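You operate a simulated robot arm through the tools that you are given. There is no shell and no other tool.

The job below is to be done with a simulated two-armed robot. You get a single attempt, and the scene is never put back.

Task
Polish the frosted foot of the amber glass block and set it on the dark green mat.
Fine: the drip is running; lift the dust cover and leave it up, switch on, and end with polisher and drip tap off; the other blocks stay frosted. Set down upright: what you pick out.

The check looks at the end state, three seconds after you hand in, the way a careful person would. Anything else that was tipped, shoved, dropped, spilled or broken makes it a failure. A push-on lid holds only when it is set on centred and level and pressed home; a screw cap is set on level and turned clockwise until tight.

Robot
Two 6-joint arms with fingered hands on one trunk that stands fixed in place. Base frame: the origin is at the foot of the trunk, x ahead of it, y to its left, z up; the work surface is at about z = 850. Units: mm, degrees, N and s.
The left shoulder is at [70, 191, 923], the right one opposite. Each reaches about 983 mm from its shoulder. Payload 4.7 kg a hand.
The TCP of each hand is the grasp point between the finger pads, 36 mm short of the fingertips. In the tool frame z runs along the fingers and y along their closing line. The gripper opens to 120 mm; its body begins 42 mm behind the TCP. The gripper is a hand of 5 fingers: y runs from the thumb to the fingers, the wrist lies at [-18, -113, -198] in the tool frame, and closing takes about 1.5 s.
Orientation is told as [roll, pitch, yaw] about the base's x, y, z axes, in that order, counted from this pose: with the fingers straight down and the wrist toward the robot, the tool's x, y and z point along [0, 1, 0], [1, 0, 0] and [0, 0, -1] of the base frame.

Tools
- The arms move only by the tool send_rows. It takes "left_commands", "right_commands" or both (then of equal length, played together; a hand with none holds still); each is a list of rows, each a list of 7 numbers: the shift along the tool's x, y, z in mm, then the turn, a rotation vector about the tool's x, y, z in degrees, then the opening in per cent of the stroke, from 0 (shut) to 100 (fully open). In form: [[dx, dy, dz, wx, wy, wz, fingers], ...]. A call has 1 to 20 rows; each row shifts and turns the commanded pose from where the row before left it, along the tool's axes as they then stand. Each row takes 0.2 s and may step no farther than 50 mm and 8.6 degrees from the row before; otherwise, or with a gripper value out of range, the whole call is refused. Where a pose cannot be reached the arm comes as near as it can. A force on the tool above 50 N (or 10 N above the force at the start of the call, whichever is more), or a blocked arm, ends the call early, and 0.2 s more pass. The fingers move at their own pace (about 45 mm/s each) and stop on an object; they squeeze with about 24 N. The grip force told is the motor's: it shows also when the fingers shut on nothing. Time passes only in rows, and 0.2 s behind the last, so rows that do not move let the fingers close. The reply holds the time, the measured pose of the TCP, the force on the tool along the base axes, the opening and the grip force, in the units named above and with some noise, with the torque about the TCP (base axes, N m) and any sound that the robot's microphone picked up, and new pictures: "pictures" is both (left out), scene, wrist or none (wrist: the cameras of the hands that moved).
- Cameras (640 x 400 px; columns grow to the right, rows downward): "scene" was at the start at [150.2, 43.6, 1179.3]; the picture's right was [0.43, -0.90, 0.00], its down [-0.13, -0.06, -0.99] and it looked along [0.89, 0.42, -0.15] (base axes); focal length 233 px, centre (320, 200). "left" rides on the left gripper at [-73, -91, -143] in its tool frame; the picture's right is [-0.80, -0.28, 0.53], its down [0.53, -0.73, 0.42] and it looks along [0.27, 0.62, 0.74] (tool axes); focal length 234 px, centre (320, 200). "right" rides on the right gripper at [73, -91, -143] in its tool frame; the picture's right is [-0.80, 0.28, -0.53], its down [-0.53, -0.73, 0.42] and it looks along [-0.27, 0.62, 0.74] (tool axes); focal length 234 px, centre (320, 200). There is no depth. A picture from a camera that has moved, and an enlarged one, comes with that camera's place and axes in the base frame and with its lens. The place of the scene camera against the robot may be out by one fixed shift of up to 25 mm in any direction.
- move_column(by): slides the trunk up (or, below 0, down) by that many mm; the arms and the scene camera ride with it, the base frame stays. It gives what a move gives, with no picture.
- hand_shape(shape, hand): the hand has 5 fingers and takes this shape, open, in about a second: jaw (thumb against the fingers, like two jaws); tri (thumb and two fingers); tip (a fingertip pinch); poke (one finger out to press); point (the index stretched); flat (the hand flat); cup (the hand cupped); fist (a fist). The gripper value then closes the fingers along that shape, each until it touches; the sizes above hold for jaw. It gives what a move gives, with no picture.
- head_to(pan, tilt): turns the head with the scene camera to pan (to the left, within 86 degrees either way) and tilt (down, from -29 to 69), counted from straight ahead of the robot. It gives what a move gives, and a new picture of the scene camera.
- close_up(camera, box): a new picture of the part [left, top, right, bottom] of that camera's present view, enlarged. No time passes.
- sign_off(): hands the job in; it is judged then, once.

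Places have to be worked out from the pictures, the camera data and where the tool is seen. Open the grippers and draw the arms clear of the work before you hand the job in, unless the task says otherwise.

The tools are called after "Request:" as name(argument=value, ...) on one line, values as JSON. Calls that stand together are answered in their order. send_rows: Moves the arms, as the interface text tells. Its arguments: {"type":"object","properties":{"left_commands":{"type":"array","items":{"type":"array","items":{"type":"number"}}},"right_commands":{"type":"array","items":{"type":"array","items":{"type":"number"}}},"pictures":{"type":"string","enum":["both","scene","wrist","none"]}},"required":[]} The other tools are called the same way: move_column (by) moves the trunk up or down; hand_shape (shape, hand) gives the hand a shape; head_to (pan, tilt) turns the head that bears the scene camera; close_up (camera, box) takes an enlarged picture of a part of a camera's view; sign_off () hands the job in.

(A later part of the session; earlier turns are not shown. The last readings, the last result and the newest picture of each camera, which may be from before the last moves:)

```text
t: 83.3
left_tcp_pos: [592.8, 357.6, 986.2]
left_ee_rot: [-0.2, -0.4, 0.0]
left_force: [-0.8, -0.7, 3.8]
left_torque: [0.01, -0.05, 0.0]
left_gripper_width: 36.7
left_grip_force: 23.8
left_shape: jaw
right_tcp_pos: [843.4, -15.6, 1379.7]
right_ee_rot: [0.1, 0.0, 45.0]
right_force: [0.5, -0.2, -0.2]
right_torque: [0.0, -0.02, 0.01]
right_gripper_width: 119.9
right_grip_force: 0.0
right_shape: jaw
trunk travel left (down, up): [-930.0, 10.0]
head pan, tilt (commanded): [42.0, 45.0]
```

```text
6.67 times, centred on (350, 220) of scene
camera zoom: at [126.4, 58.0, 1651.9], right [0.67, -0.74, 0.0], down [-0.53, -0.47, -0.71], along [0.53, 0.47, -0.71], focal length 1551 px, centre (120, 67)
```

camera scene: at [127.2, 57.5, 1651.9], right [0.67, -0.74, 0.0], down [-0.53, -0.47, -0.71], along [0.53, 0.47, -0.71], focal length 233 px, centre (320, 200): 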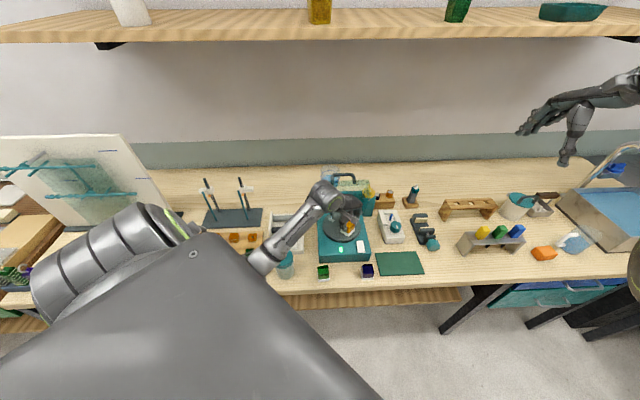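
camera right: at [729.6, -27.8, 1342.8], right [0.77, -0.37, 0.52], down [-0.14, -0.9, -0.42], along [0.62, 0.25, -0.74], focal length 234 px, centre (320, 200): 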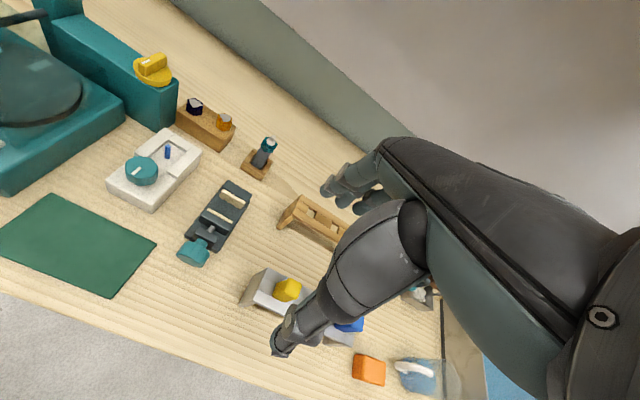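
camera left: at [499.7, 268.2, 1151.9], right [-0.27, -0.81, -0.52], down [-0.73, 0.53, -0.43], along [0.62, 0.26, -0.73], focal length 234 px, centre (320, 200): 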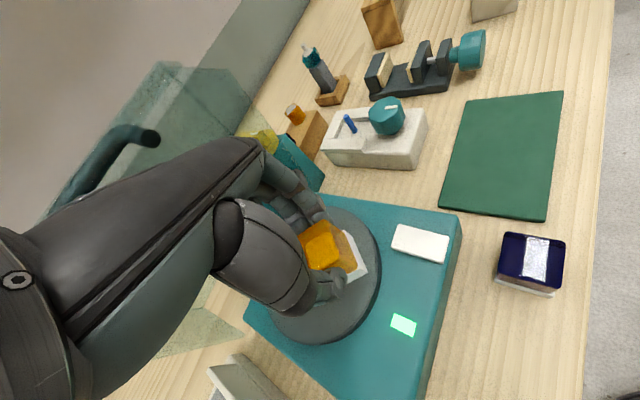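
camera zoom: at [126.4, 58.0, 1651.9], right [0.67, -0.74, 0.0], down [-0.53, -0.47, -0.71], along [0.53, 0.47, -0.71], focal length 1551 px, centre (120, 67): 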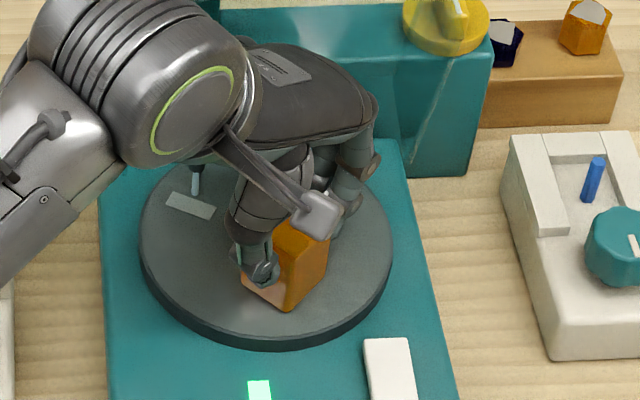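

The foot has turned clear amber: polished. I hold one more second, then lift it off the disc and inspect.

Request:
send_rows(left_commands=[[0, 0, 0, 0, 0, 0, 0], [0, 0, 0, 0, 0, 0, 0], [0, 0, 0, 0, 0, 0, 0], [0, 0, 0, 0, 0, 0, 0], [0, 0, -5, 0, 0, 0, 0], [0, 0, -15, 0, 0, 0, 0], [0, 0, -20, 0, 0, 0, 0]], pictures="both")

Request:
close_up(camera="left", box=[260, 180, 420, 340])

Request:
close_up(camera="right", box=[0, 50, 200, 200])

```text
t: 85.0
left_tcp_pos: [593.2, 355.7, 1025.8]
left_ee_rot: [-0.1, -0.4, 0.1]
left_force: [0.8, 0.0, -2.0]
left_torque: [-0.01, 0.02, -0.01]
left_gripper_width: 36.3
left_grip_force: 23.6
left_shape: jaw
right_tcp_pos: [843.3, -16.0, 1381.4]
right_ee_rot: [0.1, 0.2, 45.0]
right_force: [-0.6, 0.8, 0.4]
right_torque: [0.0, 0.0, 0.04]
right_gripper_width: 119.8
right_grip_force: 0.1
right_shape: jaw
trunk travel left (down, up): [-930.0, 10.0]
head pan, tilt (commanded): [42.0, 45.0]
camera scene: at [127.4, 58.5, 1651.8], right [0.67, -0.74, 0.0], down [-0.53, -0.47, -0.71], along [0.53, 0.47, -0.71], focal length 233 px, centre (320, 200)
camera left: at [500.6, 284.2, 1169.2], right [-0.28, -0.81, -0.52], down [-0.73, 0.53, -0.43], along [0.63, 0.26, -0.73], focal length 234 px, centre (320, 200)
```

scene: 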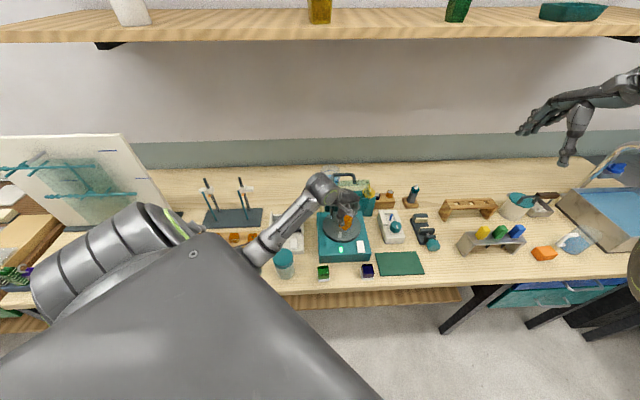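
left: 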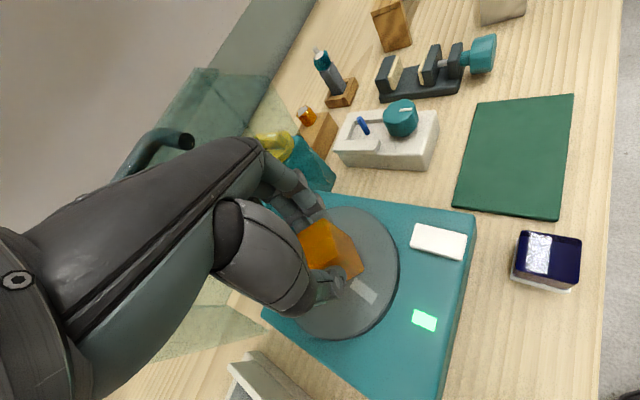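

```text
2.50 times, centred on (340, 260) of left
camera zoom: at [500.6, 284.2, 1169.2], right [-0.28, -0.81, -0.52], down [-0.73, 0.53, -0.43], along [0.63, 0.26, -0.73], focal length 585 px, centre (270, 50)
```

zoom: 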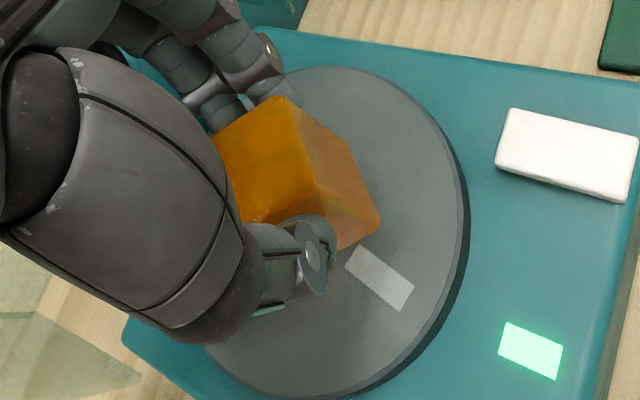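

```text
2.67 times, centred on (100, 125) of right
camera zoom: at [728.2, -29.8, 1523.5], right [0.77, -0.37, 0.52], down [-0.14, -0.89, -0.42], along [0.62, 0.25, -0.74], focal length 624 px, centre (907, 400)
```

zoom: 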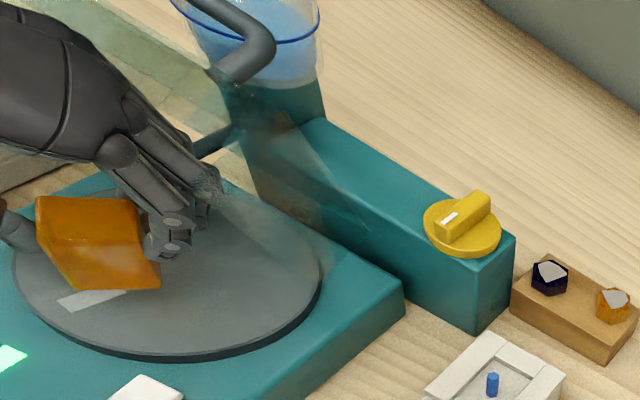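

The whole foot is clear now. The mat's centre is at about [652, 141]; I carry the block there at a safe height.

Request:
send_rows(left_commands=[[-20, -10, -10, 0, 0, 0, 0], [-36, 0, -5, 0, 0, 0, 0], [-36, 10, 0, 0, 0, 0, 0], [-36, 15, 0, 0, 0, 0, 0], [-36, 15, 0, 0, 0, 0, 0], [-36, 15, 0, 0, 0, 0, 0], [-9, 7, 0, 0, 0, 0, 0]], pictures="both")

Request:
close_up(camera="scene", box=[320, 190, 440, 290])

```text
t: 86.5
left_tcp_pos: [645.7, 148.4, 1040.4]
left_ee_rot: [-0.2, -0.2, 0.0]
left_force: [0.0, 0.2, -1.7]
left_torque: [-0.04, 0.01, 0.02]
left_gripper_width: 36.4
left_grip_force: 23.5
left_shape: jaw
right_tcp_pos: [845.1, -15.3, 1378.7]
right_ee_rot: [0.0, 0.2, 45.0]
right_force: [0.5, -0.1, -0.1]
right_torque: [0.01, -0.02, 0.0]
right_gripper_width: 120.1
right_grip_force: 0.0
right_shape: jaw
trunk travel left (down, up): [-930.0, 10.0]
head pan, tilt (commanded): [42.0, 45.0]
camera scene: at [127.6, 58.8, 1651.8], right [0.67, -0.74, 0.0], down [-0.53, -0.47, -0.71], along [0.53, 0.47, -0.71], focal length 233 px, centre (320, 200)
camera left: at [553.7, 75.3, 1183.1], right [-0.28, -0.81, -0.52], down [-0.73, 0.53, -0.43], along [0.63, 0.26, -0.73], focal length 234 px, centre (320, 200)
```

scene: 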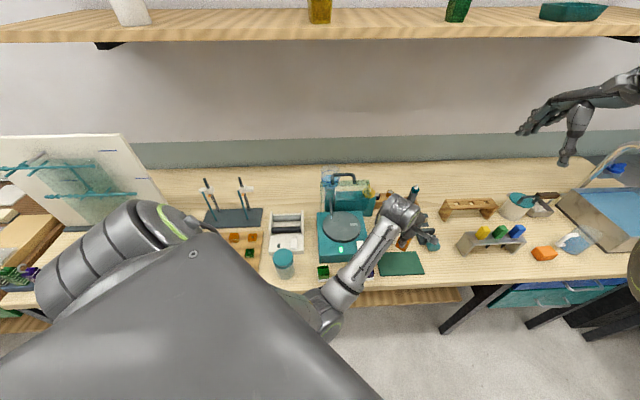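
left: 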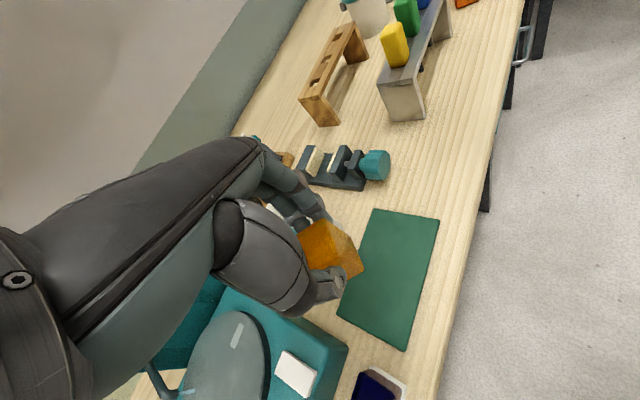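

```text
4.00 times, centred on (380, 240) of scene
camera zoom: at [127.6, 58.8, 1651.8], right [0.67, -0.74, 0.0], down [-0.53, -0.47, -0.71], along [0.53, 0.47, -0.71], focal length 930 px, centre (80, 40)
```

zoom: 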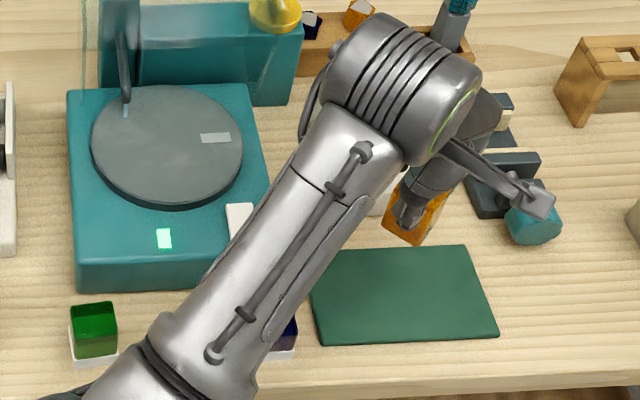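

The landing point projects onto the mat's middle. I lower by 95 mm first, then go in fine steps.

Request:
send_rows(left_commands=[[0, 0, 20, 0, 0, 0, 0], [0, 0, 20, 0, 0, 0, 0], [0, 0, 20, 0, 0, 0, 0], [0, 0, 20, 0, 0, 0, 0], [0, 0, 15, 0, 0, 0, 0]], pictures="both")

Request:
close_up(camera="left", box=[240, 160, 480, 360])

Request:
close_up(camera="right", box=[0, 100, 260, 300])

```text
t: 87.8
left_tcp_pos: [646.2, 146.9, 945.2]
left_ee_rot: [-0.4, -0.3, 0.0]
left_force: [0.5, -0.6, -2.5]
left_torque: [-0.02, 0.01, -0.01]
left_gripper_width: 36.1
left_grip_force: 24.1
left_shape: jaw
right_tcp_pos: [845.2, -15.7, 1380.1]
right_ee_rot: [0.1, 0.3, 45.0]
right_force: [0.2, 0.2, 0.1]
right_torque: [-0.02, 0.02, -0.04]
right_gripper_width: 119.7
right_grip_force: 0.1
right_shape: jaw
trunk travel left (down, up): [-930.0, 10.0]
head pan, tilt (commanded): [42.0, 45.0]
camera scene: at [127.6, 58.5, 1651.8], right [0.67, -0.74, 0.0], down [-0.53, -0.47, -0.71], along [0.53, 0.47, -0.71], focal length 233 px, centre (320, 200)
camera left: at [554.6, 74.6, 1088.9], right [-0.28, -0.81, -0.52], down [-0.73, 0.53, -0.43], along [0.63, 0.26, -0.73], focal length 234 px, centre (320, 200)
```

scene: 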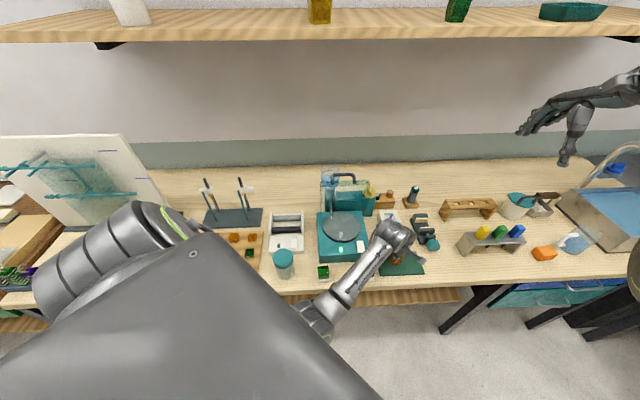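
left: 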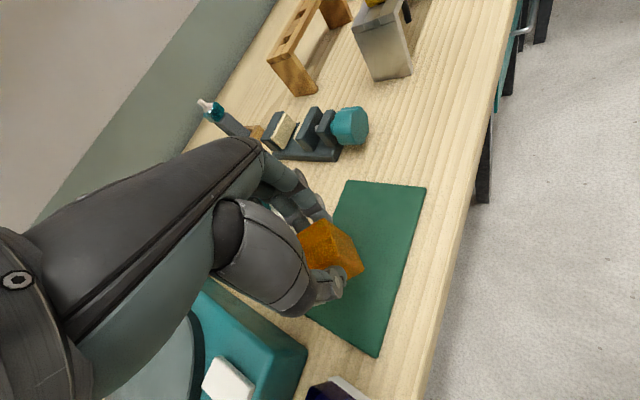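

```text
2.00 times, centred on (360, 260) of left
camera zoom: at [554.6, 74.6, 1088.9], right [-0.28, -0.81, -0.52], down [-0.73, 0.53, -0.43], along [0.63, 0.26, -0.73], focal length 468 px, centre (240, 80)
```

zoom: 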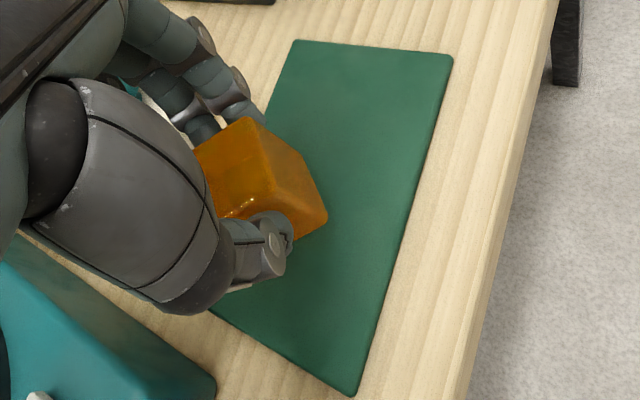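

```text
2.00 times, centred on (130, 200) of right
camera zoom: at [728.4, -29.8, 1523.4], right [0.77, -0.37, 0.52], down [-0.14, -0.89, -0.42], along [0.62, 0.25, -0.74], focal length 468 px, centre (700, 200)
```

zoom: 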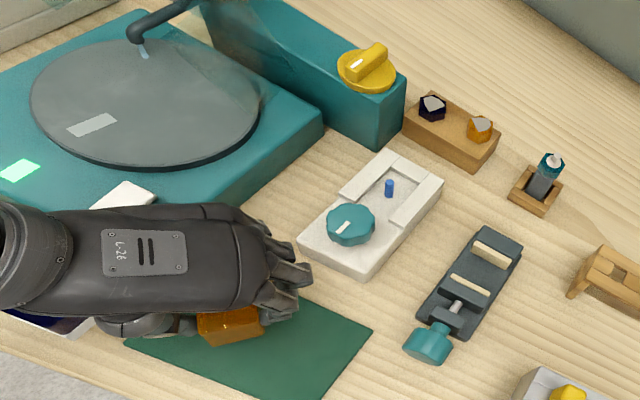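

Good. I continue down in fine steps toward contact with the mat.

Request:
send_rows(left_commands=[[0, 0, 8, 0, 0, 0, 0], [0, 0, 8, 0, 0, 0, 0], [0, 0, 4, 0, 0, 0, 0], [0, 0, 2, 0, 0, 0, 0]], pictures="none")

```text
t: 88.8
left_tcp_pos: [645.5, 146.7, 923.1]
left_ee_rot: [-0.1, -0.3, 0.0]
left_force: [0.1, -0.7, -2.3]
left_torque: [0.01, 0.0, -0.01]
left_gripper_width: 36.2
left_grip_force: 24.3
left_shape: jaw
right_tcp_pos: [843.8, -16.2, 1381.3]
right_ee_rot: [0.1, 0.2, 45.1]
right_force: [0.0, 0.1, 0.7]
right_torque: [-0.01, -0.03, -0.01]
right_gripper_width: 119.9
right_grip_force: 0.1
right_shape: jaw
trunk travel left (down, up): [-930.0, 10.0]
head pan, tilt (commanded): [42.0, 45.0]
```

Request:
send_rows(left_commands=[[0, 0, 1.5, 0, 0, 0, 0], [0, 0, 1.5, 0, 0, 0, 0], [0, 0, 1, 0, 0, 0, 0]], pictures="none")

```text
t: 89.5
left_tcp_pos: [644.8, 146.1, 922.5]
left_ee_rot: [-0.3, -0.5, 0.1]
left_force: [-1.1, -0.7, 4.9]
left_torque: [0.05, -0.14, 0.01]
left_gripper_width: 36.5
left_grip_force: 24.5
left_shape: jaw
right_tcp_pos: [843.2, -16.2, 1381.7]
right_ee_rot: [0.0, 0.1, 44.8]
right_force: [0.2, 0.4, -0.1]
right_torque: [0.01, 0.02, -0.02]
right_gripper_width: 119.8
right_grip_force: 0.0
right_shape: jaw
trunk travel left (down, up): [-930.0, 10.0]
head pan, tilt (commanded): [42.0, 45.0]
```

Contact at about 7 N. The torque hints that one edge touches first, so I look at how level the block stands.

Request:
close_up(camera="left", box=[270, 180, 430, 320])

Request:
close_up(camera="right", box=[60, 200, 200, 290])

Request:
close_up(camera="scene", box=[370, 220, 440, 280])

```text
2.86 times, centred on (350, 250) of left
camera zoom: at [553.1, 74.5, 1064.8], right [-0.28, -0.81, -0.52], down [-0.73, 0.53, -0.43], along [0.63, 0.26, -0.73], focal length 669 px, centre (234, 57)
```

zoom: 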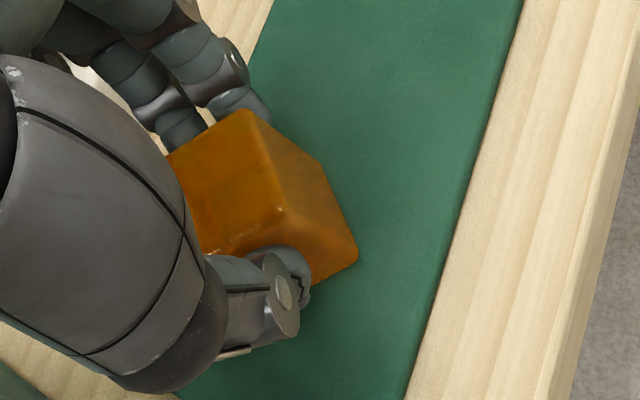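

```text
4.44 times, centred on (130, 245) of right
camera zoom: at [727.1, -30.2, 1524.2], right [0.77, -0.37, 0.52], down [-0.14, -0.89, -0.42], along [0.63, 0.25, -0.74], focal length 1041 px, centre (1164, 0)
```

zoom: 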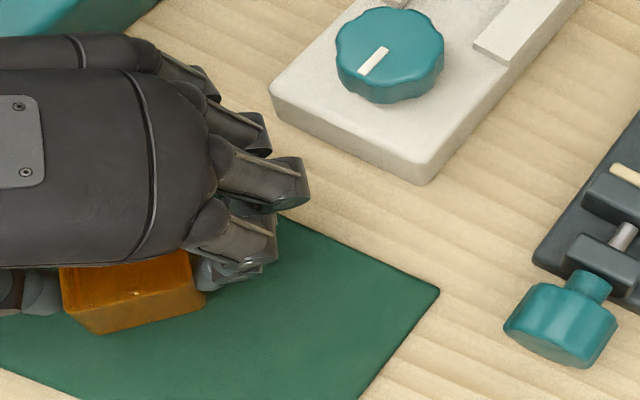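

```text
6.67 times, centred on (405, 250) of scene
camera zoom: at [126.1, 58.0, 1652.0], right [0.67, -0.74, 0.0], down [-0.53, -0.47, -0.71], along [0.53, 0.47, -0.71], focal length 1551 px, centre (-247, -133)
```

zoom: 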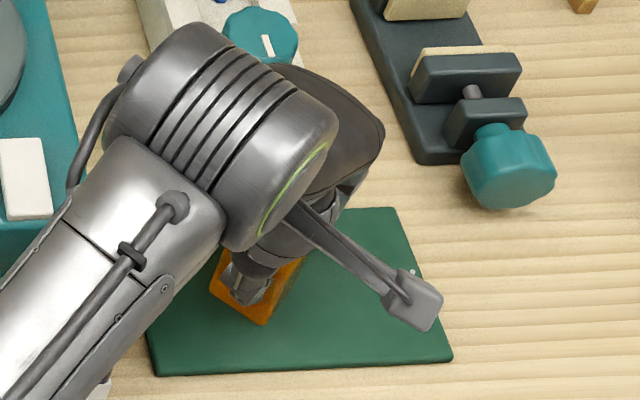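

It stands close to upright on the mat. I release gently, opening in small steps so that it settles flat.

Request:
send_rows(left_commands=[[0, 0, 0, 0, 0, 0, 32], [0, 0, 0, 0, 0, 0, 33], [0, 0, 0, 0, 0, 0, 35], [0, 0, 0, 0, 0, 0, 37], [0, 0, 0, 0, 0, 0, 40], [0, 0, 0, 0, 0, 0, 44], [0, 0, 0, 0, 0, 0, 46]], pictures="none")

Request:
close_up(camera="left", box=[270, 180, 430, 320])

Request:
close_up(camera="right", box=[60, 200, 200, 290])

```text
t: 91.2
left_tcp_pos: [646.2, 147.7, 920.6]
left_ee_rot: [-0.2, -0.4, 0.1]
left_force: [-0.3, -0.6, -0.7]
left_torque: [-0.02, -0.01, 0.03]
left_gripper_width: 54.7
left_grip_force: 0.0
left_shape: jaw
right_tcp_pos: [843.4, -15.5, 1381.1]
right_ee_rot: [0.1, 0.2, 45.0]
right_force: [0.2, -0.3, -0.3]
right_torque: [-0.03, -0.02, 0.02]
right_gripper_width: 120.0
right_grip_force: 0.0
right_shape: jaw
trunk travel left (down, up): [-930.0, 10.0]
head pan, tilt (commanded): [42.0, 45.0]
```

```text
2.86 times, centred on (350, 250) of left
camera zoom: at [553.5, 74.7, 1063.8], right [-0.28, -0.81, -0.52], down [-0.73, 0.53, -0.43], along [0.63, 0.26, -0.73], focal length 669 px, centre (234, 57)
```

zoom: 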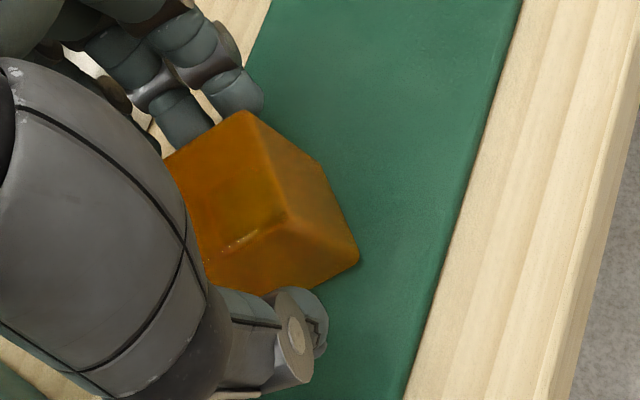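

```text
4.44 times, centred on (130, 245) of right
camera zoom: at [727.9, -30.0, 1523.7], right [0.77, -0.37, 0.52], down [-0.14, -0.89, -0.42], along [0.62, 0.25, -0.74], focal length 1041 px, centre (1164, 0)
```

zoom: 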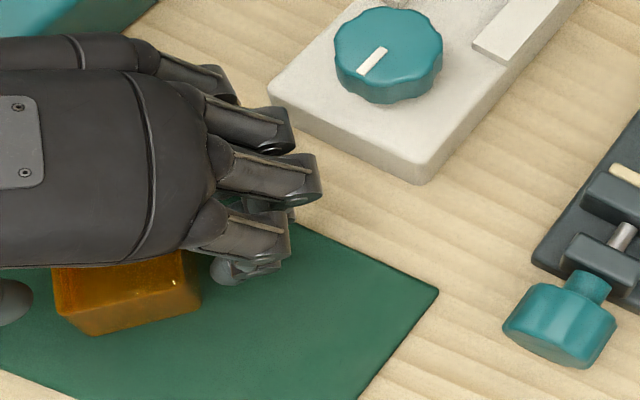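

The block stands free on the mat. I raise the hand straight up.

Request:
send_rows(left_commands=[[0, 0, -8, 0, 0, 0, 46], [0, 0, -12, 0, 0, 0, 46], [0, 0, -25, 0, 0, 0, 46], [0, 0, -35, 0, 0, 0, 46], [0, 0, -35, 0, 0, 0, 46]], pictures="both")

Request:
close_up(camera="left", box=[300, 180, 460, 360])

Request:
close_up(camera="right", box=[20, 180, 200, 300])

```text
t: 92.3
left_tcp_pos: [647.1, 147.8, 1035.8]
left_ee_rot: [-0.2, -0.3, 0.1]
left_force: [-0.2, 0.5, 0.1]
left_torque: [-0.01, -0.01, 0.01]
left_gripper_width: 54.8
left_grip_force: 0.0
left_shape: jaw
right_tcp_pos: [843.3, -15.3, 1378.8]
right_ee_rot: [0.1, 0.1, 44.9]
right_force: [-0.3, 0.2, 0.2]
right_torque: [0.0, -0.03, -0.04]
right_gripper_width: 120.2
right_grip_force: 0.3
right_shape: jaw
trunk travel left (down, up): [-930.0, 10.0]
head pan, tilt (commanded): [42.0, 45.0]
camera scene: at [127.2, 58.0, 1651.8], right [0.67, -0.74, 0.0], down [-0.53, -0.47, -0.71], along [0.53, 0.47, -0.71], focal length 233 px, centre (320, 200)
camera left: at [553.9, 75.3, 1180.6], right [-0.28, -0.81, -0.52], down [-0.73, 0.53, -0.43], along [0.63, 0.26, -0.73], focal length 234 px, centre (320, 200)
```

scene: 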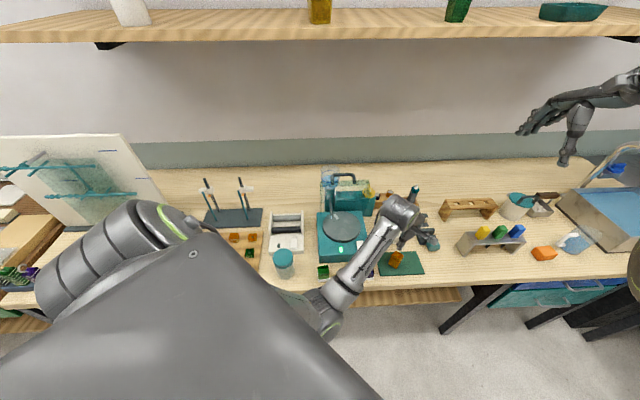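
left: 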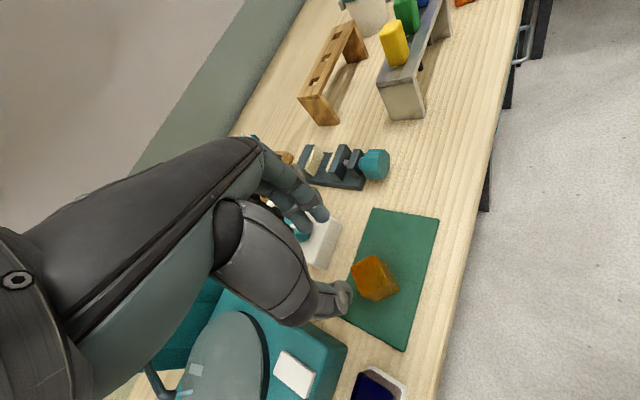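

```text
2.22 times, centred on (380, 270) of left
camera zoom: at [553.9, 75.3, 1180.6], right [-0.28, -0.81, -0.52], down [-0.73, 0.53, -0.43], along [0.63, 0.26, -0.73], focal length 520 px, centre (187, 44)
```

zoom: 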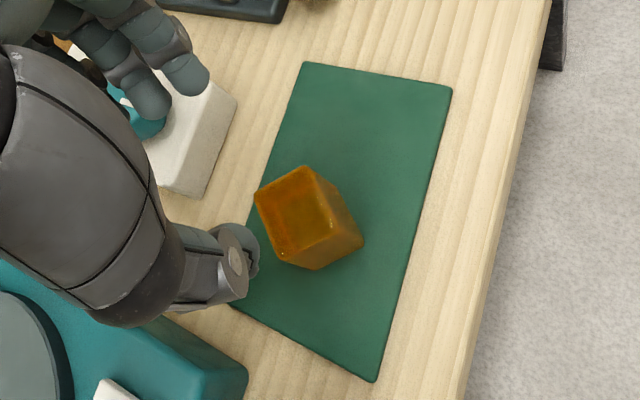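

```text
3.33 times, centred on (110, 240) of right
camera zoom: at [728.0, -30.2, 1523.6], right [0.77, -0.37, 0.52], down [-0.14, -0.89, -0.42], along [0.62, 0.25, -0.74], focal length 781 px, centre (1020, 67)
```

zoom: 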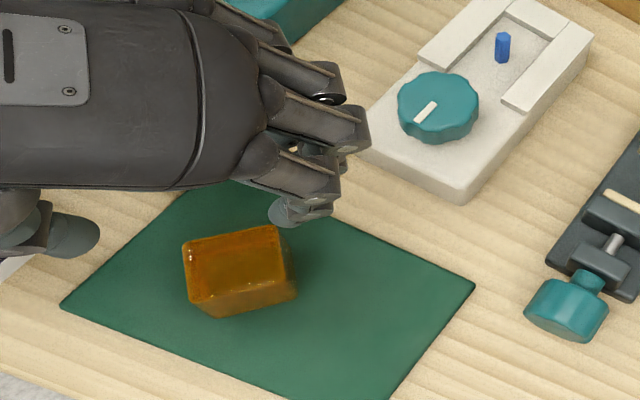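

The amber block stands upright on the mat, clear throughout. Now the polisher off: I raise the hand, move over toward the switch and change to the poke shape.

Request:
send_rows(left_commands=[[0, 0, -25, 0, 0, 0, 46], [20, -8, -15, 0, 0, 0, 46], [35, -14, 0, 0, 0, 0, 46], [35, -14, 0, 0, 0, 0, 46], [35, -12, 0, 0, 0, 0, 46], [20, -7, 0, 0, 0, 0, 46]], pictures="none")

Request:
hand_shape(shape="poke", hand="left")

Request:
close_up(camera="left", box=[260, 180, 460, 330])

```text
t: 93.8
left_tcp_pos: [588.8, 292.5, 1074.4]
left_ee_rot: [-0.3, -0.4, 0.0]
left_force: [0.3, 0.6, 0.3]
left_torque: [-0.03, -0.05, 0.0]
left_gripper_width: 54.7
left_grip_force: 0.1
left_shape: jaw
right_tcp_pos: [844.3, -16.3, 1380.3]
right_ee_rot: [0.1, 0.2, 45.0]
right_force: [-0.2, 0.5, -0.7]
right_torque: [-0.03, -0.02, -0.01]
right_gripper_width: 119.8
right_grip_force: 0.1
right_shape: jaw
trunk travel left (down, up): [-930.0, 10.0]
head pan, tilt (commanded): [42.0, 45.0]
```

```text
t: 94.7
left_tcp_pos: [591.2, 291.7, 1074.9]
left_ee_rot: [-0.1, -0.5, 0.0]
left_force: [-0.2, -0.1, -0.7]
left_torque: [0.01, 0.01, 0.03]
left_gripper_width: 0.0
left_grip_force: 0.0
left_shape: poke
right_tcp_pos: [842.9, -17.0, 1380.1]
right_ee_rot: [0.1, 0.2, 45.0]
right_force: [-0.2, -0.7, 0.1]
right_torque: [-0.01, 0.03, 0.01]
right_gripper_width: 120.0
right_grip_force: 0.0
right_shape: jaw
trunk travel left (down, up): [-930.0, 10.0]
head pan, tilt (commanded): [42.0, 45.0]
```

```text
2.67 times, centred on (360, 255) of left
camera zoom: at [498.6, 218.8, 1217.5], right [-0.28, -0.81, -0.52], down [-0.73, 0.53, -0.43], along [0.63, 0.26, -0.73], focal length 624 px, centre (213, 53)
```

zoom: 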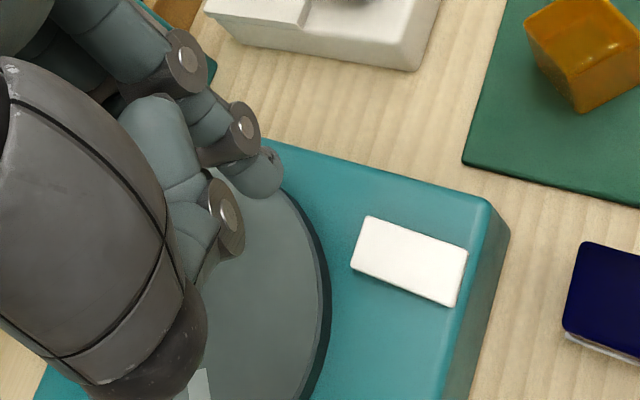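

The fingertip is aligned over the rocker's rear (now raised) end. I descend to just above it.

Request:
send_rows(left_commands=[[0.5, 0, 25, 0, 0, 0, 100], [0, 0, 25, 0, 0, 0, 100], [0, 0, 25, 0, 0, 0, 100], [0, 0, 20, 0, 0, 0, 100], [0, 0, 10, 0, 0, 0, 100]], pictures="none")

Request:
close_up(camera="left", box=[260, 180, 460, 330])

```text
t: 95.8
left_tcp_pos: [591.6, 292.1, 970.6]
left_ee_rot: [-0.3, -0.4, 0.0]
left_force: [-0.2, 0.2, -0.1]
left_torque: [-0.01, -0.01, 0.02]
left_gripper_width: 0.2
left_grip_force: 0.1
left_shape: poke
right_tcp_pos: [843.7, -16.1, 1380.9]
right_ee_rot: [0.1, 0.2, 44.9]
right_force: [0.4, 0.0, 1.3]
right_torque: [-0.01, 0.0, -0.01]
right_gripper_width: 119.8
right_grip_force: 0.0
right_shape: jaw
trunk travel left (down, up): [-930.0, 10.0]
head pan, tilt (commanded): [42.0, 45.0]
```

```text
2.67 times, centred on (360, 255) of left
camera zoom: at [499.1, 219.8, 1113.6], right [-0.28, -0.81, -0.52], down [-0.73, 0.53, -0.43], along [0.63, 0.26, -0.73], focal length 624 px, centre (213, 53)
```

zoom: 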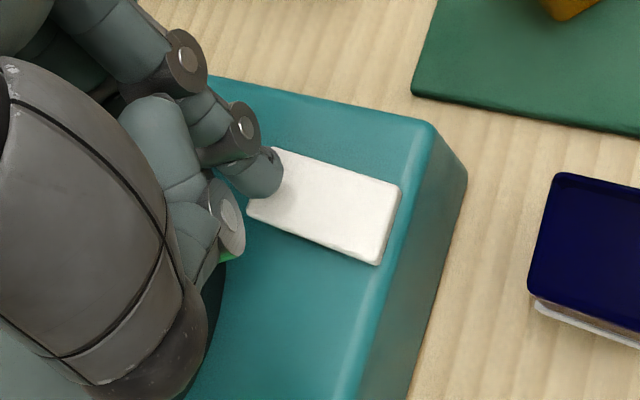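

Fingertip over the rear end; I press down gently.

Request:
send_rows(left_commands=[[0, 0, 6, 0, 0, 0, 100], [0, 0, 4, 0, 0, 0, 100], [0, 0, 4, 0, 0, 0, 100], [0, 0, 3, 0, 0, 0, 100], [0, 0, 2, 0, 0, 0, 100]], pictures="none")

Request:
close_up(camera="left", box=[260, 180, 460, 330])

Request:
close_up(camera="scene", box=[310, 210, 400, 280])

```text
t: 97.0
left_tcp_pos: [590.2, 293.4, 954.6]
left_ee_rot: [-0.2, -0.8, 0.0]
left_force: [1.8, 5.5, 21.7]
left_torque: [-0.16, -0.08, 0.03]
left_gripper_width: 0.0
left_grip_force: 0.0
left_shape: poke
right_tcp_pos: [841.2, -14.5, 1382.3]
right_ee_rot: [0.1, 0.1, 44.9]
right_force: [-0.2, 0.1, -0.2]
right_torque: [-0.01, 0.01, 0.01]
right_gripper_width: 120.0
right_grip_force: 0.0
right_shape: jaw
trunk travel left (down, up): [-930.0, 10.0]
head pan, tilt (commanded): [42.0, 45.0]
```

```text
2.67 times, centred on (360, 255) of left
camera zoom: at [497.7, 220.0, 1097.1], right [-0.27, -0.81, -0.53], down [-0.73, 0.53, -0.44], along [0.63, 0.26, -0.73], focal length 624 px, centre (213, 53)
```

zoom: 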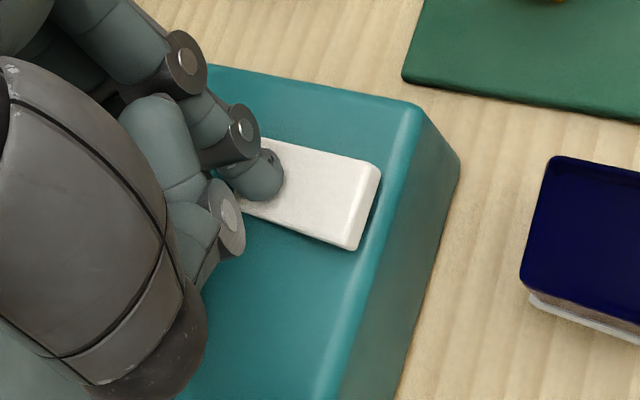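

```text
5.71 times, centred on (355, 245) of scene
camera zoom: at [124.4, 58.2, 1652.4], right [0.67, -0.74, 0.0], down [-0.52, -0.47, -0.71], along [0.53, 0.47, -0.71], focal length 1329 px, centre (120, -57)
```

zoom: 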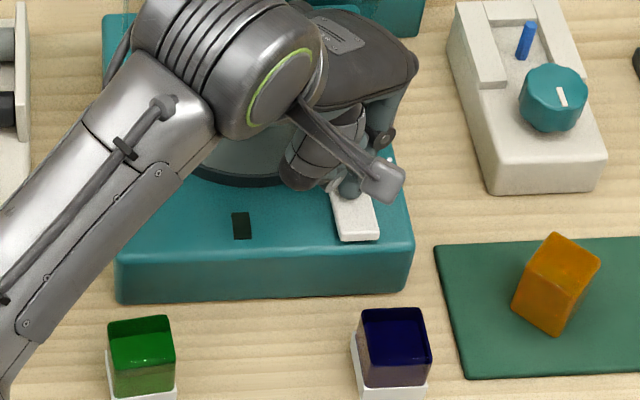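

The indicator is dark: the polisher is off. I lift off and move the left hand to the right of the raised cover to look at the tap, whose knob I place at about [797, 393, 970].

Request:
send_rows(left_commands=[[0, 0, -10, 0, 0, 0, 100], [0, 0, -30, 0, 0, 0, 100], [0, 0, -40, 0, 0, 0, 100], [-10, 15, -40, 0, 0, 0, 100], [-15, 20, -25, 0, 0, 0, 100], [-15, 25, -10, 0, 0, 0, 100], [-10, 25, 0, 0, 0, 0, 100]], pictures="both")

Request:
close_up(camera="left", box=[180, 80, 440, 300])

Request:
close_up(camera="right", box=[0, 0, 240, 150])

```text
t: 98.7
left_tcp_pos: [675.0, 243.1, 1107.0]
left_ee_rot: [-0.2, -0.3, 0.0]
left_force: [0.5, 0.4, 0.4]
left_torque: [-0.01, 0.02, 0.0]
left_gripper_width: 0.0
left_grip_force: 0.1
left_shape: poke
right_tcp_pos: [844.8, -15.6, 1379.3]
right_ee_rot: [0.2, 0.2, 45.0]
right_force: [0.7, 0.4, -0.6]
right_torque: [0.02, 0.02, 0.01]
right_gripper_width: 120.1
right_grip_force: 0.0
right_shape: jaw
trunk travel left (down, up): [-930.0, 10.0]
head pan, tilt (commanded): [42.0, 45.0]
camera scene: at [128.7, 57.8, 1651.7], right [0.67, -0.74, 0.0], down [-0.53, -0.47, -0.71], along [0.52, 0.47, -0.71], focal length 233 px, centre (320, 200)
camera left: at [584.2, 170.6, 1249.8], right [-0.28, -0.81, -0.52], down [-0.73, 0.53, -0.43], along [0.62, 0.26, -0.74], focal length 234 px, centre (320, 200)
```

scene: 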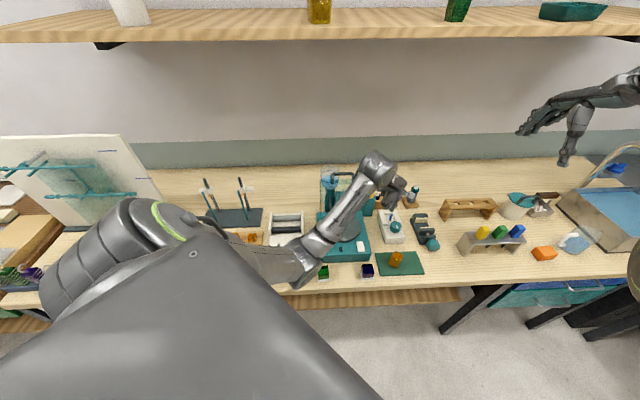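
left: 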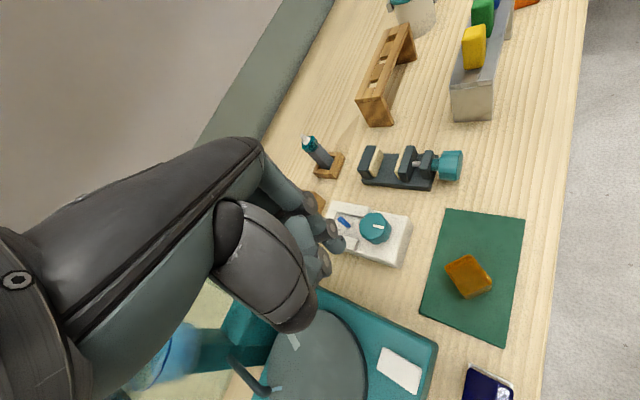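

```text
1.82 times, centred on (310, 190) of left
camera zoom: at [584.2, 170.6, 1249.8], right [-0.28, -0.81, -0.52], down [-0.73, 0.53, -0.43], along [0.62, 0.26, -0.74], focal length 426 px, centre (338, 218)
```

zoom: 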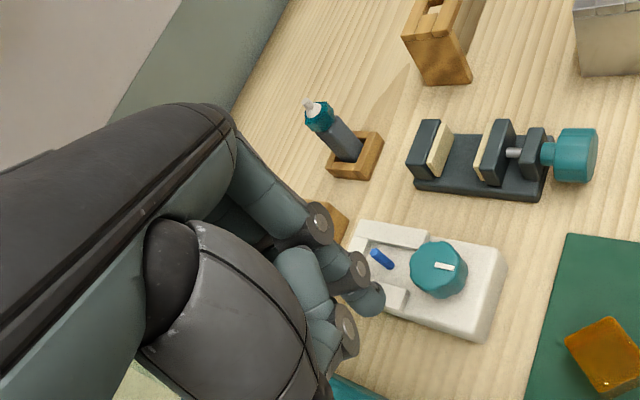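

```text
2.67 times, centred on (120, 75) of right
camera zoom: at [729.4, -30.2, 1522.8], right [0.77, -0.37, 0.52], down [-0.14, -0.89, -0.42], along [0.62, 0.25, -0.74], focal length 624 px, centre (853, 533)
```

zoom: 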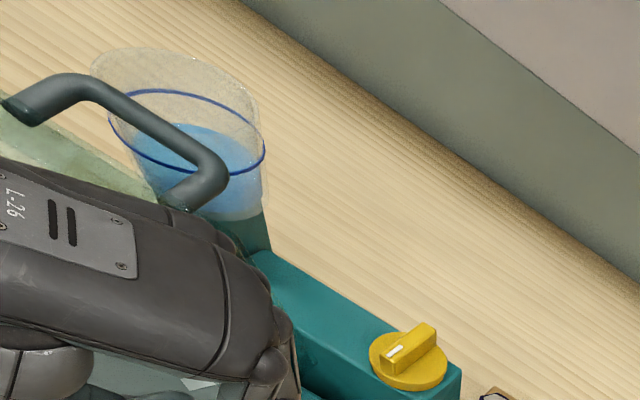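

From here I turn the hand toward yaw 45 in place, in two stages, so that its camera faces the tap along the bench's depth.

Request:
send_rows(left_commands=[[0, 0, 0, 0, 0, -7.5, 100], [0, 0, 0, 0, 0, -7.5, 100], [0, 0, 0, 0, 0, -7.5, 100]], pictures="none")

```text
t: 99.5
left_tcp_pos: [675.0, 244.1, 1106.5]
left_ee_rot: [-0.5, -0.2, 22.6]
left_force: [-0.1, -0.5, 0.2]
left_torque: [-0.03, 0.02, 0.01]
left_gripper_width: 0.0
left_grip_force: 0.0
left_shape: poke
right_tcp_pos: [844.2, -15.9, 1379.3]
right_ee_rot: [0.0, 0.2, 45.0]
right_force: [1.0, -0.5, 0.1]
right_torque: [-0.02, 0.0, -0.03]
right_gripper_width: 119.9
right_grip_force: 0.1
right_shape: jaw
trunk travel left (down, up): [-930.0, 10.0]
head pan, tilt (commanded): [42.0, 45.0]
```

Request:
send_rows(left_commands=[[0, 0, 0, 0, 0, -7.5, 100], [0, 0, 0, 0, 0, -7.5, 100], [0, 0, 0, 0, 0, -7.5, 100]], pictures="both")

Request:
close_up(camera="left", box=[220, 60, 460, 260])

```text
t: 100.2
left_tcp_pos: [674.0, 243.6, 1106.9]
left_ee_rot: [-0.3, -0.1, 45.2]
left_force: [-0.2, -0.9, -0.1]
left_torque: [-0.01, 0.01, 0.0]
left_gripper_width: 0.0
left_grip_force: 0.1
left_shape: poke
right_tcp_pos: [844.0, -16.9, 1379.7]
right_ee_rot: [0.0, 0.2, 45.0]
right_force: [0.2, 1.0, 0.6]
right_torque: [-0.02, -0.02, -0.03]
right_gripper_width: 120.2
right_grip_force: 0.1
right_shape: jaw
trunk travel left (down, up): [-930.0, 10.0]
head pan, tilt (commanded): [42.0, 45.0]
camera scene: at [127.3, 58.1, 1651.8], right [0.67, -0.74, 0.0], down [-0.53, -0.47, -0.71], along [0.53, 0.47, -0.71], focal length 233 px, centre (320, 200)
camera left: at [660.9, 127.1, 1250.3], right [0.38, -0.77, -0.52], down [-0.89, -0.15, -0.43], along [0.25, 0.62, -0.74], focal length 234 px, centre (320, 200)
```

scene: 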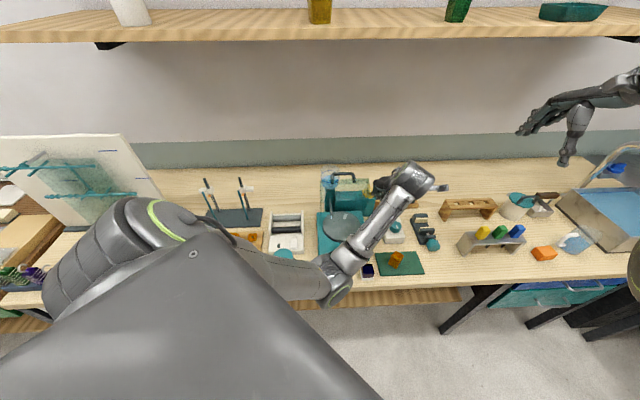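
left: 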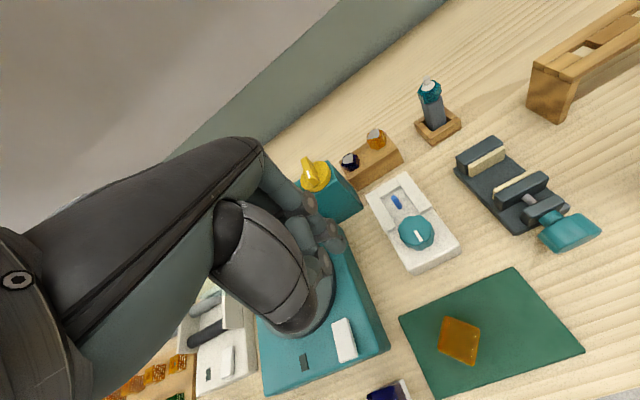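

```text
2.00 times, centred on (340, 160) of left
camera zoom: at [660.9, 127.1, 1250.3], right [0.38, -0.77, -0.52], down [-0.89, -0.15, -0.43], along [0.25, 0.62, -0.74], focal length 468 px, centre (280, 280)
```

zoom: 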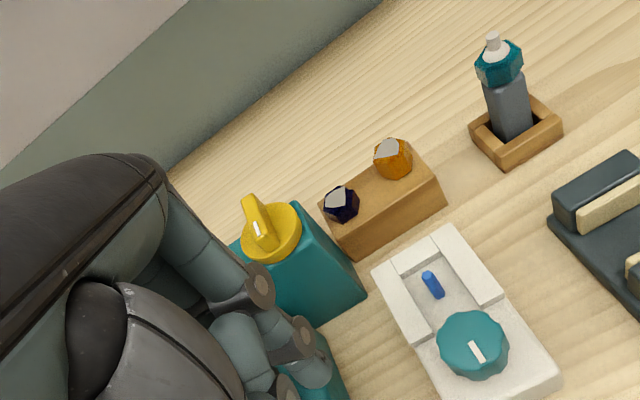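

Yaw 45 works here. I zoom in on the knob to see its mark and any labels.

Request:
close_up(camera="left", box=[285, 140, 375, 225])

Request:
close_up(camera="right", box=[110, 90, 200, 150])

Request:
close_up(camera="scene", box=[350, 170, 400, 210])

```text
4.71 times, centred on (330, 182) of left
camera zoom: at [660.9, 127.1, 1250.3], right [0.38, -0.77, -0.52], down [-0.89, -0.15, -0.43], along [0.25, 0.62, -0.74], focal length 1102 px, centre (273, 282)
```

zoom: 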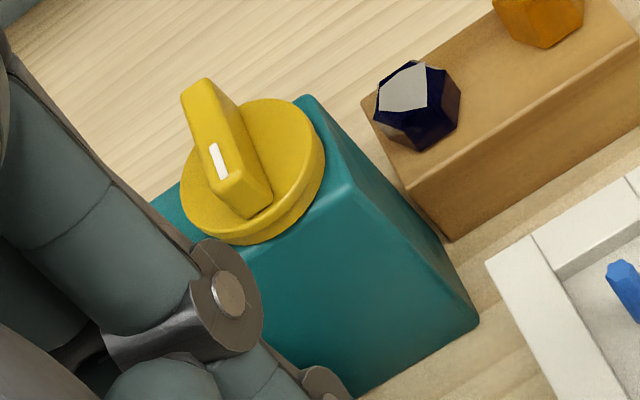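

```text
6.67 times, centred on (155, 120) of right
camera zoom: at [728.1, -30.1, 1523.6], right [0.77, -0.37, 0.52], down [-0.14, -0.89, -0.42], along [0.62, 0.25, -0.74], focal length 1561 px, centre (1420, 733)
```

zoom: 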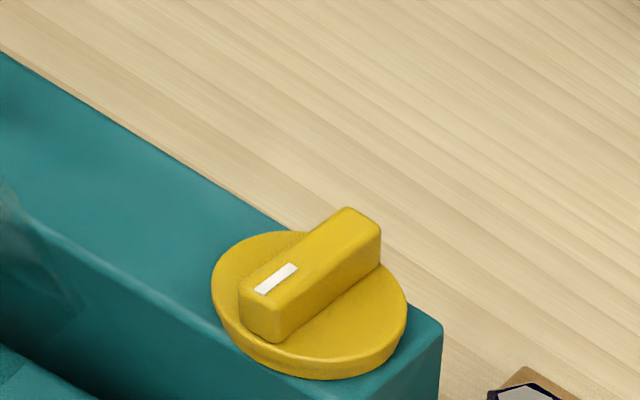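

```text
10.00 times, centred on (375, 190) of scene
camera zoom: at [127.3, 58.1, 1651.8], right [0.67, -0.74, 0.0], down [-0.53, -0.47, -0.71], along [0.53, 0.47, -0.71], focal length 2326 px, centre (-230, 300)
```

zoom: 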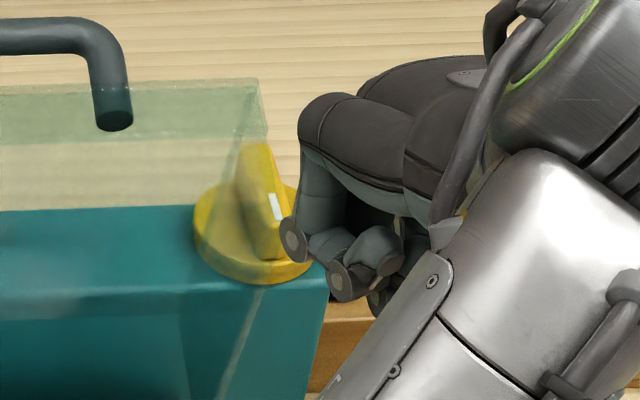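

The ridge lies along the bench depth with its mark at the near end; knob centre about [796, 391], ridge top about z 990. I plan to push the far end of the ridge to the right (clockwise) with the poke finger; first I move in high, to the right of the cover.

Request:
send_rows(left_commands=[[2, 35, 0, 0, 0, 0, 100], [2, 35, 0, 0, 0, 0, 100], [2, 35, 0, 0, 0, 0, 100], [2, 35, 0, 0, 0, 0, 100]], pictures="both")

Request:
close_up(camera="left", box=[220, 140, 460, 340])

Request:
close_up(camera="right", box=[0, 0, 240, 150])

```text
t: 101.2
left_tcp_pos: [768.1, 351.5, 1097.4]
left_ee_rot: [-0.2, 0.5, 45.1]
left_force: [0.5, 1.1, -0.4]
left_torque: [-0.05, 0.02, 0.01]
left_gripper_width: 0.1
left_grip_force: 0.1
left_shape: poke
right_tcp_pos: [847.2, -11.1, 1376.3]
right_ee_rot: [0.2, 0.4, 45.0]
right_force: [0.8, 0.4, -0.4]
right_torque: [-0.05, 0.05, -0.01]
right_gripper_width: 120.3
right_grip_force: 0.0
right_shape: jaw
trunk travel left (down, up): [-930.0, 10.0]
head pan, tilt (commanded): [42.0, 45.0]
camera scene: at [131.5, 62.2, 1650.7], right [0.67, -0.74, 0.0], down [-0.53, -0.48, -0.7], along [0.52, 0.47, -0.71], focal length 233 px, centre (320, 200)
camera left: at [757.2, 235.9, 1242.1], right [0.37, -0.77, -0.52], down [-0.9, -0.15, -0.42], along [0.25, 0.62, -0.74], focal length 234 px, centre (320, 200)
```

scene: 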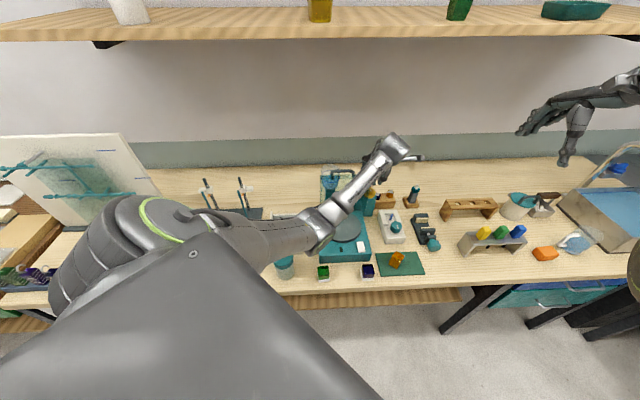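
left: 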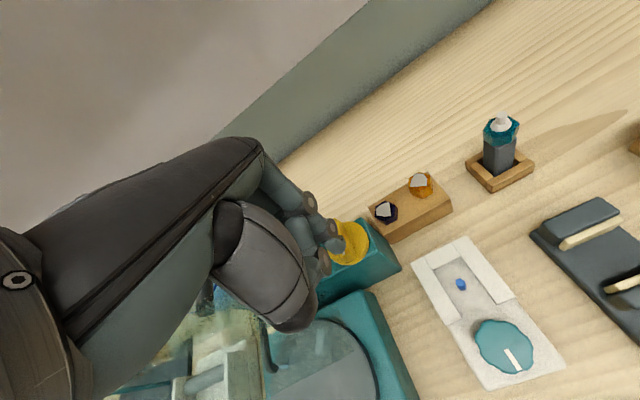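

```text
2.00 times, centred on (340, 240) of left
camera zoom: at [757.2, 235.9, 1242.1], right [0.37, -0.77, -0.52], down [-0.9, -0.15, -0.42], along [0.25, 0.62, -0.74], focal length 468 px, centre (280, 120)
```

zoom: 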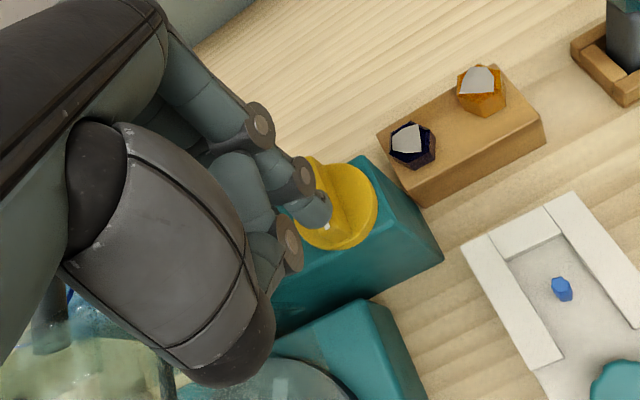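

```text
2.67 times, centred on (120, 75) of right
camera zoom: at [731.9, -25.8, 1520.8], right [0.77, -0.37, 0.52], down [-0.14, -0.9, -0.42], along [0.62, 0.25, -0.74], focal length 624 px, centre (853, 533)
```

zoom: 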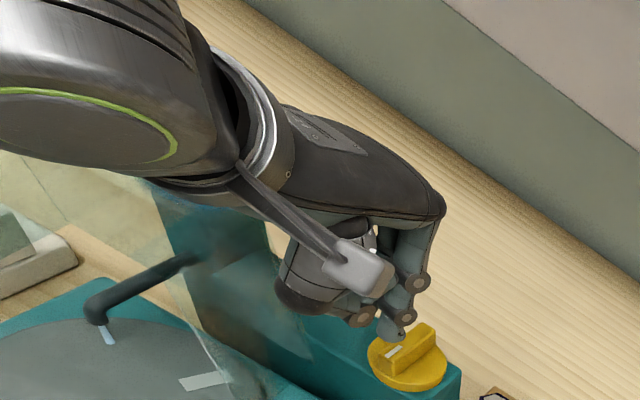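

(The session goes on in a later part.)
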